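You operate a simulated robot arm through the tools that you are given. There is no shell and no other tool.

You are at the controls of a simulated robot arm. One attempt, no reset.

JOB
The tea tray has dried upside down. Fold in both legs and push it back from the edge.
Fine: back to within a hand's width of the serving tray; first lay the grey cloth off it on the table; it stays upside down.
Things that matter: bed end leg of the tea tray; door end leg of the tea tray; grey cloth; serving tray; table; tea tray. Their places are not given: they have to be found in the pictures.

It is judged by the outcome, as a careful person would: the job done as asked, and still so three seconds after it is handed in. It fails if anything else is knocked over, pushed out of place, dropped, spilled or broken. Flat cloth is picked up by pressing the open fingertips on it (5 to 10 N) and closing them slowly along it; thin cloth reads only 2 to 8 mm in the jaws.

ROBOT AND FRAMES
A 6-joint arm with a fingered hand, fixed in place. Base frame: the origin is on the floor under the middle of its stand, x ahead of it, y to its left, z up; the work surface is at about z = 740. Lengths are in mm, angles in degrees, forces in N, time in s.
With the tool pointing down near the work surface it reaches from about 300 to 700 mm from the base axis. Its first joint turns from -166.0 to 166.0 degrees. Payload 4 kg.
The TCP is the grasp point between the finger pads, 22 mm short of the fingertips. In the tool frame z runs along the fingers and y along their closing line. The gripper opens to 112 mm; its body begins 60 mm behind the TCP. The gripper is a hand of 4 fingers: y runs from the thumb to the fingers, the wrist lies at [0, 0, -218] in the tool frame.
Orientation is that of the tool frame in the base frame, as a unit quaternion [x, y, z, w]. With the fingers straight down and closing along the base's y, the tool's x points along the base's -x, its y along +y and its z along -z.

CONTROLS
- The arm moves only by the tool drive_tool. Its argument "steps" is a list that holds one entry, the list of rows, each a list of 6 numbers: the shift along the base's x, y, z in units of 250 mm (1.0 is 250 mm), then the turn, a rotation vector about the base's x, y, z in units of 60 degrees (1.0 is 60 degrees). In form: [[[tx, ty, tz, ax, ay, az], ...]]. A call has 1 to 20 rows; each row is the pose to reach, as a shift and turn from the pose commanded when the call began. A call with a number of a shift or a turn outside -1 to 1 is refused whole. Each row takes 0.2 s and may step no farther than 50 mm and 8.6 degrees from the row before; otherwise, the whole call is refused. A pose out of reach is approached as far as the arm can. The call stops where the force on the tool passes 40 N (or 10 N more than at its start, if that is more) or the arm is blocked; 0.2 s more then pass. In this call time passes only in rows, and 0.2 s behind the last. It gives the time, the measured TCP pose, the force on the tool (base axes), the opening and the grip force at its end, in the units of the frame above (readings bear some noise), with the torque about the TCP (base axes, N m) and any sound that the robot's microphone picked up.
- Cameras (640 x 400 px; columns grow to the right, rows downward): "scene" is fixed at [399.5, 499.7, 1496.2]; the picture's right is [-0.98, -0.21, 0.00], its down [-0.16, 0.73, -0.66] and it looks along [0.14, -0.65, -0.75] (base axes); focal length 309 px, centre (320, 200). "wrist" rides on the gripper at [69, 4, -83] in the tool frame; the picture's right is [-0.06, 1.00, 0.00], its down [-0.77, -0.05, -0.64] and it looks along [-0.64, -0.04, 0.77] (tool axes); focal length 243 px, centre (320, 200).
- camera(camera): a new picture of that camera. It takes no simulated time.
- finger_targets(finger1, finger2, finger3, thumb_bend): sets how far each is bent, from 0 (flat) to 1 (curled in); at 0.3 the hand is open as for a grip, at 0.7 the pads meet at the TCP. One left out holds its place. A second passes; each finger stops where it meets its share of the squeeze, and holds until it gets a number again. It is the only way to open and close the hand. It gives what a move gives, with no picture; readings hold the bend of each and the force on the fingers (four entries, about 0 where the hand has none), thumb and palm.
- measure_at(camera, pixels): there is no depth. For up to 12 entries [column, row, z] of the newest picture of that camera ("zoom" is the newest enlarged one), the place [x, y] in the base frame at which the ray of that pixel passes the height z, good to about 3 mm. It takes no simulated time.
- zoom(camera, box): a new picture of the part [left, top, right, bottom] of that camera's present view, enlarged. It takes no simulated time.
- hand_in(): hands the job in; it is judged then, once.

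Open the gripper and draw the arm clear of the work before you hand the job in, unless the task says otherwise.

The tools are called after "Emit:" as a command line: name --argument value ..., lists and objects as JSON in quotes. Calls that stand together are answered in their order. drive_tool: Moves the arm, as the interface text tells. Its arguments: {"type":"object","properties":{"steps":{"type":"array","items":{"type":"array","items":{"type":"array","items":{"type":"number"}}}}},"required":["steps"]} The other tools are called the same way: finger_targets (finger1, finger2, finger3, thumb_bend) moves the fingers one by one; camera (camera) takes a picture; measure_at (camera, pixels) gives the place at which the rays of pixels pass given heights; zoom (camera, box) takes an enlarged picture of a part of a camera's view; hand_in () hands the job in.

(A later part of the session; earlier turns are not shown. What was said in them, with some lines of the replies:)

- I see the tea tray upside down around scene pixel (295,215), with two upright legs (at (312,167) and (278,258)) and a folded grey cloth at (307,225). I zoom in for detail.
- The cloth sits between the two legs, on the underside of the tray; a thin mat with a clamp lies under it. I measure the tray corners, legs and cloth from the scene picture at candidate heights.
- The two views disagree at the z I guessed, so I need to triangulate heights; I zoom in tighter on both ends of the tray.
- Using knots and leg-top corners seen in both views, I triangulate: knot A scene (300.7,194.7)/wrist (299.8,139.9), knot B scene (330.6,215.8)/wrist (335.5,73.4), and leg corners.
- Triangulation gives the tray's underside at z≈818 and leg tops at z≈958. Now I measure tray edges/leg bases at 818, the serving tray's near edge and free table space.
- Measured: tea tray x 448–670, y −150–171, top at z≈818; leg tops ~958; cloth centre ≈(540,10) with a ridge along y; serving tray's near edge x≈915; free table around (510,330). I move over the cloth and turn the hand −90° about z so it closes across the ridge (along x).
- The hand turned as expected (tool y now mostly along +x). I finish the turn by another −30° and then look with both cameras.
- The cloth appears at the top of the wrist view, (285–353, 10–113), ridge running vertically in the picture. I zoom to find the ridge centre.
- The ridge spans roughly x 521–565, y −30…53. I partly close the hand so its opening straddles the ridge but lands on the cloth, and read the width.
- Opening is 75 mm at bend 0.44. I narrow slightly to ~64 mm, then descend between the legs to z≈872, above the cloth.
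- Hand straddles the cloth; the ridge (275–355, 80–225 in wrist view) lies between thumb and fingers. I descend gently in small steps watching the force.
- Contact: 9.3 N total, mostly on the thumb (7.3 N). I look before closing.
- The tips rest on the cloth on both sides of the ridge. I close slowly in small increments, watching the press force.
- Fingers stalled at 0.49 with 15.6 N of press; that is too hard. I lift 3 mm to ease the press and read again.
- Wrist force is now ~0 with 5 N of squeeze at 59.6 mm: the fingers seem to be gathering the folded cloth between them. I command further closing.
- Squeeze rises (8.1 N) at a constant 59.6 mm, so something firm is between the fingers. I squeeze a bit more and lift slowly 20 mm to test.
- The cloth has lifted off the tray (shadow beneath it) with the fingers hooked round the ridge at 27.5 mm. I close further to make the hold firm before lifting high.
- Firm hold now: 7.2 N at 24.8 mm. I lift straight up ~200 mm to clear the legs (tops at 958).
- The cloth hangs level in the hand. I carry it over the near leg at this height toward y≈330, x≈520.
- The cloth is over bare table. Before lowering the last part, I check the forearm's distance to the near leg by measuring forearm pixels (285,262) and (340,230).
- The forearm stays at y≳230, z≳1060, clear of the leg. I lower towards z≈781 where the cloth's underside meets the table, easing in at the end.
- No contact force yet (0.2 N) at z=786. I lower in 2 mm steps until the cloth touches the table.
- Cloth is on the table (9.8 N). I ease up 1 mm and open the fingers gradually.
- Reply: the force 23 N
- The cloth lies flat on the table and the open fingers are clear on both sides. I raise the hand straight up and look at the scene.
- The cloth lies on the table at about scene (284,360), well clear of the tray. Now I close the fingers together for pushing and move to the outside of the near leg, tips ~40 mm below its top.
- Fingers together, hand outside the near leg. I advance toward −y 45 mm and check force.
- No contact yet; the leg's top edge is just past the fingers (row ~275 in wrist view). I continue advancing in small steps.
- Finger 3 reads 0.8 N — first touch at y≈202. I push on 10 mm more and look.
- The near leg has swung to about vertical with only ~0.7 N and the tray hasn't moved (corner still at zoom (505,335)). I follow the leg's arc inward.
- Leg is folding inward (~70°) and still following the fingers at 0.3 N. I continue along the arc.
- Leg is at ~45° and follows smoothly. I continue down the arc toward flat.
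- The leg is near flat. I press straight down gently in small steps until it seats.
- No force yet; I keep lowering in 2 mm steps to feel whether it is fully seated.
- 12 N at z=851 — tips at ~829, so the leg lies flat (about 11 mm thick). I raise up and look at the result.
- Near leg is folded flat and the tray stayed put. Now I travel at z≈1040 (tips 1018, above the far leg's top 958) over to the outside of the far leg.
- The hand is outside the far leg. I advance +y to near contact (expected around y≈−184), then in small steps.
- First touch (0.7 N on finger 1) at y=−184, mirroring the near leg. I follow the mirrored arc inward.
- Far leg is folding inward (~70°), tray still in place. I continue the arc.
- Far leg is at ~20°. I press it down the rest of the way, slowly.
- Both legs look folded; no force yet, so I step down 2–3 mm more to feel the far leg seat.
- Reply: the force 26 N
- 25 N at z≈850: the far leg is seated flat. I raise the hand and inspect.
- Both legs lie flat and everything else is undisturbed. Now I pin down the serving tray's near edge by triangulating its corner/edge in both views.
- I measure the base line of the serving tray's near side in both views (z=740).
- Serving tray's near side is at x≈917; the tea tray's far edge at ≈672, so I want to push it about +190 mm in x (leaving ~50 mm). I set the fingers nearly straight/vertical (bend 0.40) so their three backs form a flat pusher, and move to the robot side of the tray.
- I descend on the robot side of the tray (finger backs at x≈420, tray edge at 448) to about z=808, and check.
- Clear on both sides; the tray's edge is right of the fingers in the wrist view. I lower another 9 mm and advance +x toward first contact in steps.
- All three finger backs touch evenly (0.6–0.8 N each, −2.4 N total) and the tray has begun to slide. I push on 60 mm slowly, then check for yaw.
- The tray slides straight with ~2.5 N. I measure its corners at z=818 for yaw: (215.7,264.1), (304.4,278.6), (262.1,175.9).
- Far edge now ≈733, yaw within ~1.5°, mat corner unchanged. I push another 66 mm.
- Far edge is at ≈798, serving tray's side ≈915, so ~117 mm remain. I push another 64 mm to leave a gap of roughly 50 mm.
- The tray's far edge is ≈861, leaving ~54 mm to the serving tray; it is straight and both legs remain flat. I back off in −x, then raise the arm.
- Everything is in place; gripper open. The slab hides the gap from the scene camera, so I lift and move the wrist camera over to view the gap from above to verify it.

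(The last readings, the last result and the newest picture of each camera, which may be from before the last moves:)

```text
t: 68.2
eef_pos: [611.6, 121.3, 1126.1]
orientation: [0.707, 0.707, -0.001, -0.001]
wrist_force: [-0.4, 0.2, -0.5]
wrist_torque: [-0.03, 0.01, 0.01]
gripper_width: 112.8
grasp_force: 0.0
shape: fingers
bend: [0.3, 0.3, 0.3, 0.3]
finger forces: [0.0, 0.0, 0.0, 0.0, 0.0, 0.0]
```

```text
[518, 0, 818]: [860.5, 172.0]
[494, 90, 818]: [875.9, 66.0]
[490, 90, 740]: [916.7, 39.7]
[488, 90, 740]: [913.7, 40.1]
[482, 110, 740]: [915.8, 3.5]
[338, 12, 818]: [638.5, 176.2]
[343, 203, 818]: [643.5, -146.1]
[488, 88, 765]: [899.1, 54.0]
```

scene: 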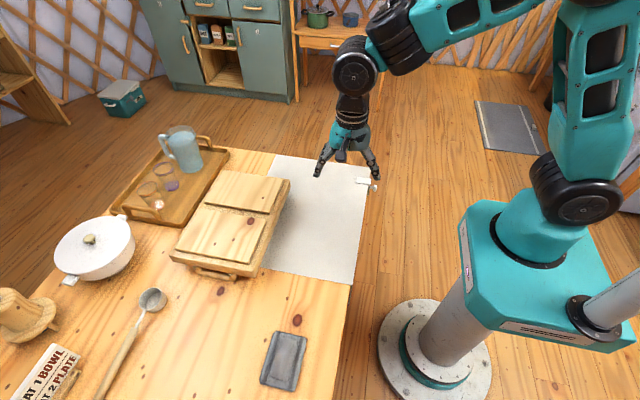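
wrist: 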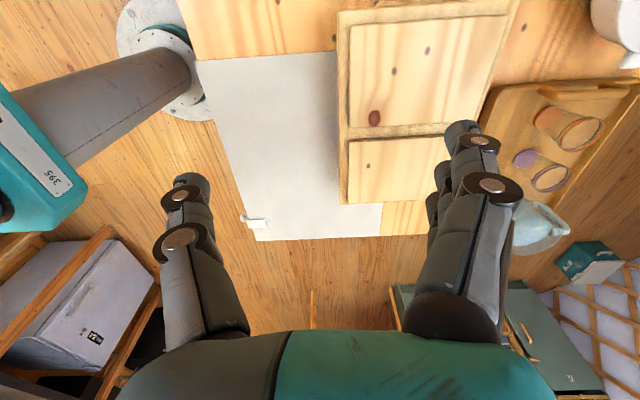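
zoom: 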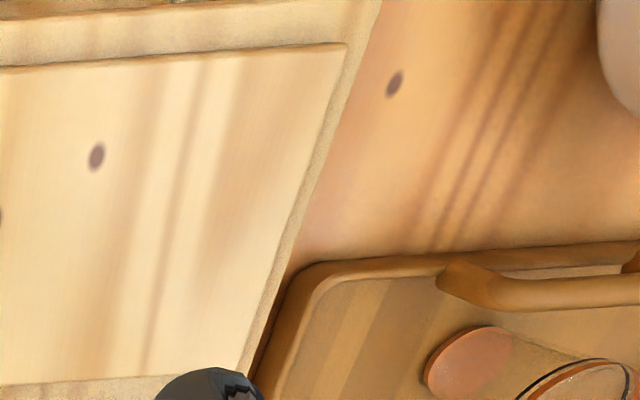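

The gap is about 45–53 mm with no contact, tray straight and legs flat. I withdraw the arm clear and take a last look.

Emit:
drive_tool --steps '[[[-0.1, -0.1, 0, 0, 0, 0], [-0.22, -0.22, 0, 0, 0, 0], [-0.34, -0.34, 0, 0, 0, 0], [-0.46, -0.46, 0, 0, 0, 0], [-0.58, -0.58, 0, 0, 0, 0], [-0.68, -0.7, 0, 0, 0, 0], [-0.76, -0.8, 0, 0, 0, 0]]]'

Emit:
camera --camera "scene"

Emit:
zoom --camera "scene" --box '[130, 140, 370, 400]'

```text
t: 69.8
eef_pos: [420.4, -80.5, 1124.7]
orientation: [0.707, 0.707, 0.0, 0.0]
wrist_force: [0.2, -0.3, 0.3]
wrist_torque: [0.01, -0.04, -0.02]
gripper_width: 112.8
grasp_force: 0.1
shape: fingers
bend: [0.3, 0.3, 0.3, 0.3]
finger forces: [0.0, 0.0, 0.0, 0.0, 0.0, 0.1]
```

```text
taken
```

scene: 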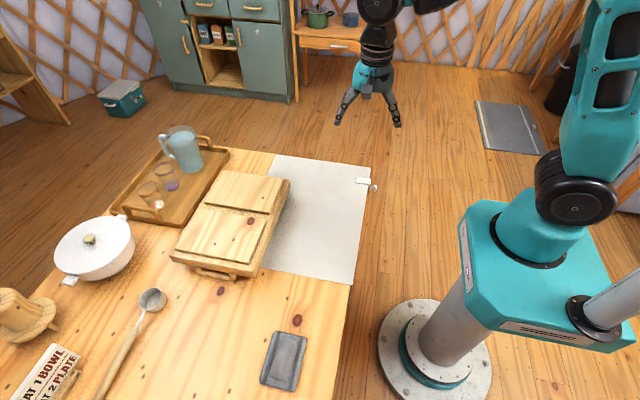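

```text
1.54 times, centred on (250, 270) of scene
```

zoom: 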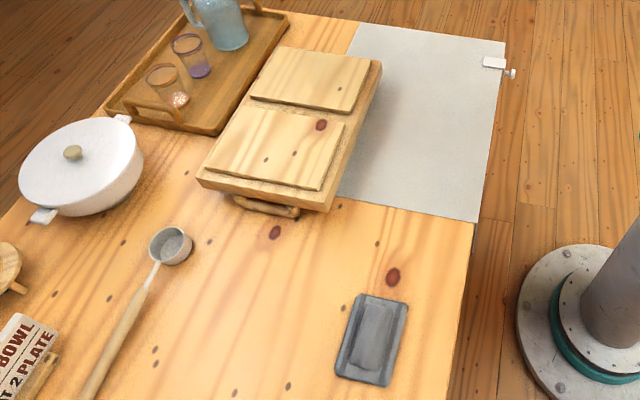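

The last picture shows the cloth flat on the table at (284,360) and both legs folded flat. The tray is still upside down, about 50 mm from the serving tray, and nothing else has moved. The gripper is open and the arm is clear, so I hand the job in.

Emit:
hand_in

```text
The job is handed in.
```

The tea tray job is done and handed in; I don't have the judge's result.

- **Cloth:** I moved the grey cloth off the tray first. It lies flat on bare table at about x 520, y 335, well clear of the tray.
- **Legs:** both are folded in flat. I pressed each one down until it seated, and the tray stayed put while I did it.
- **Tray:** it is still upside down. I pushed it about 190 mm back from the edge, and it now sits about 50 mm from the serving tray without touching it. It turned by only about 1 degree.
- **Everything else:** nothing else appears to have moved in the last picture, including the mat and its clamp. The hand is open and the arm is clear of the work.
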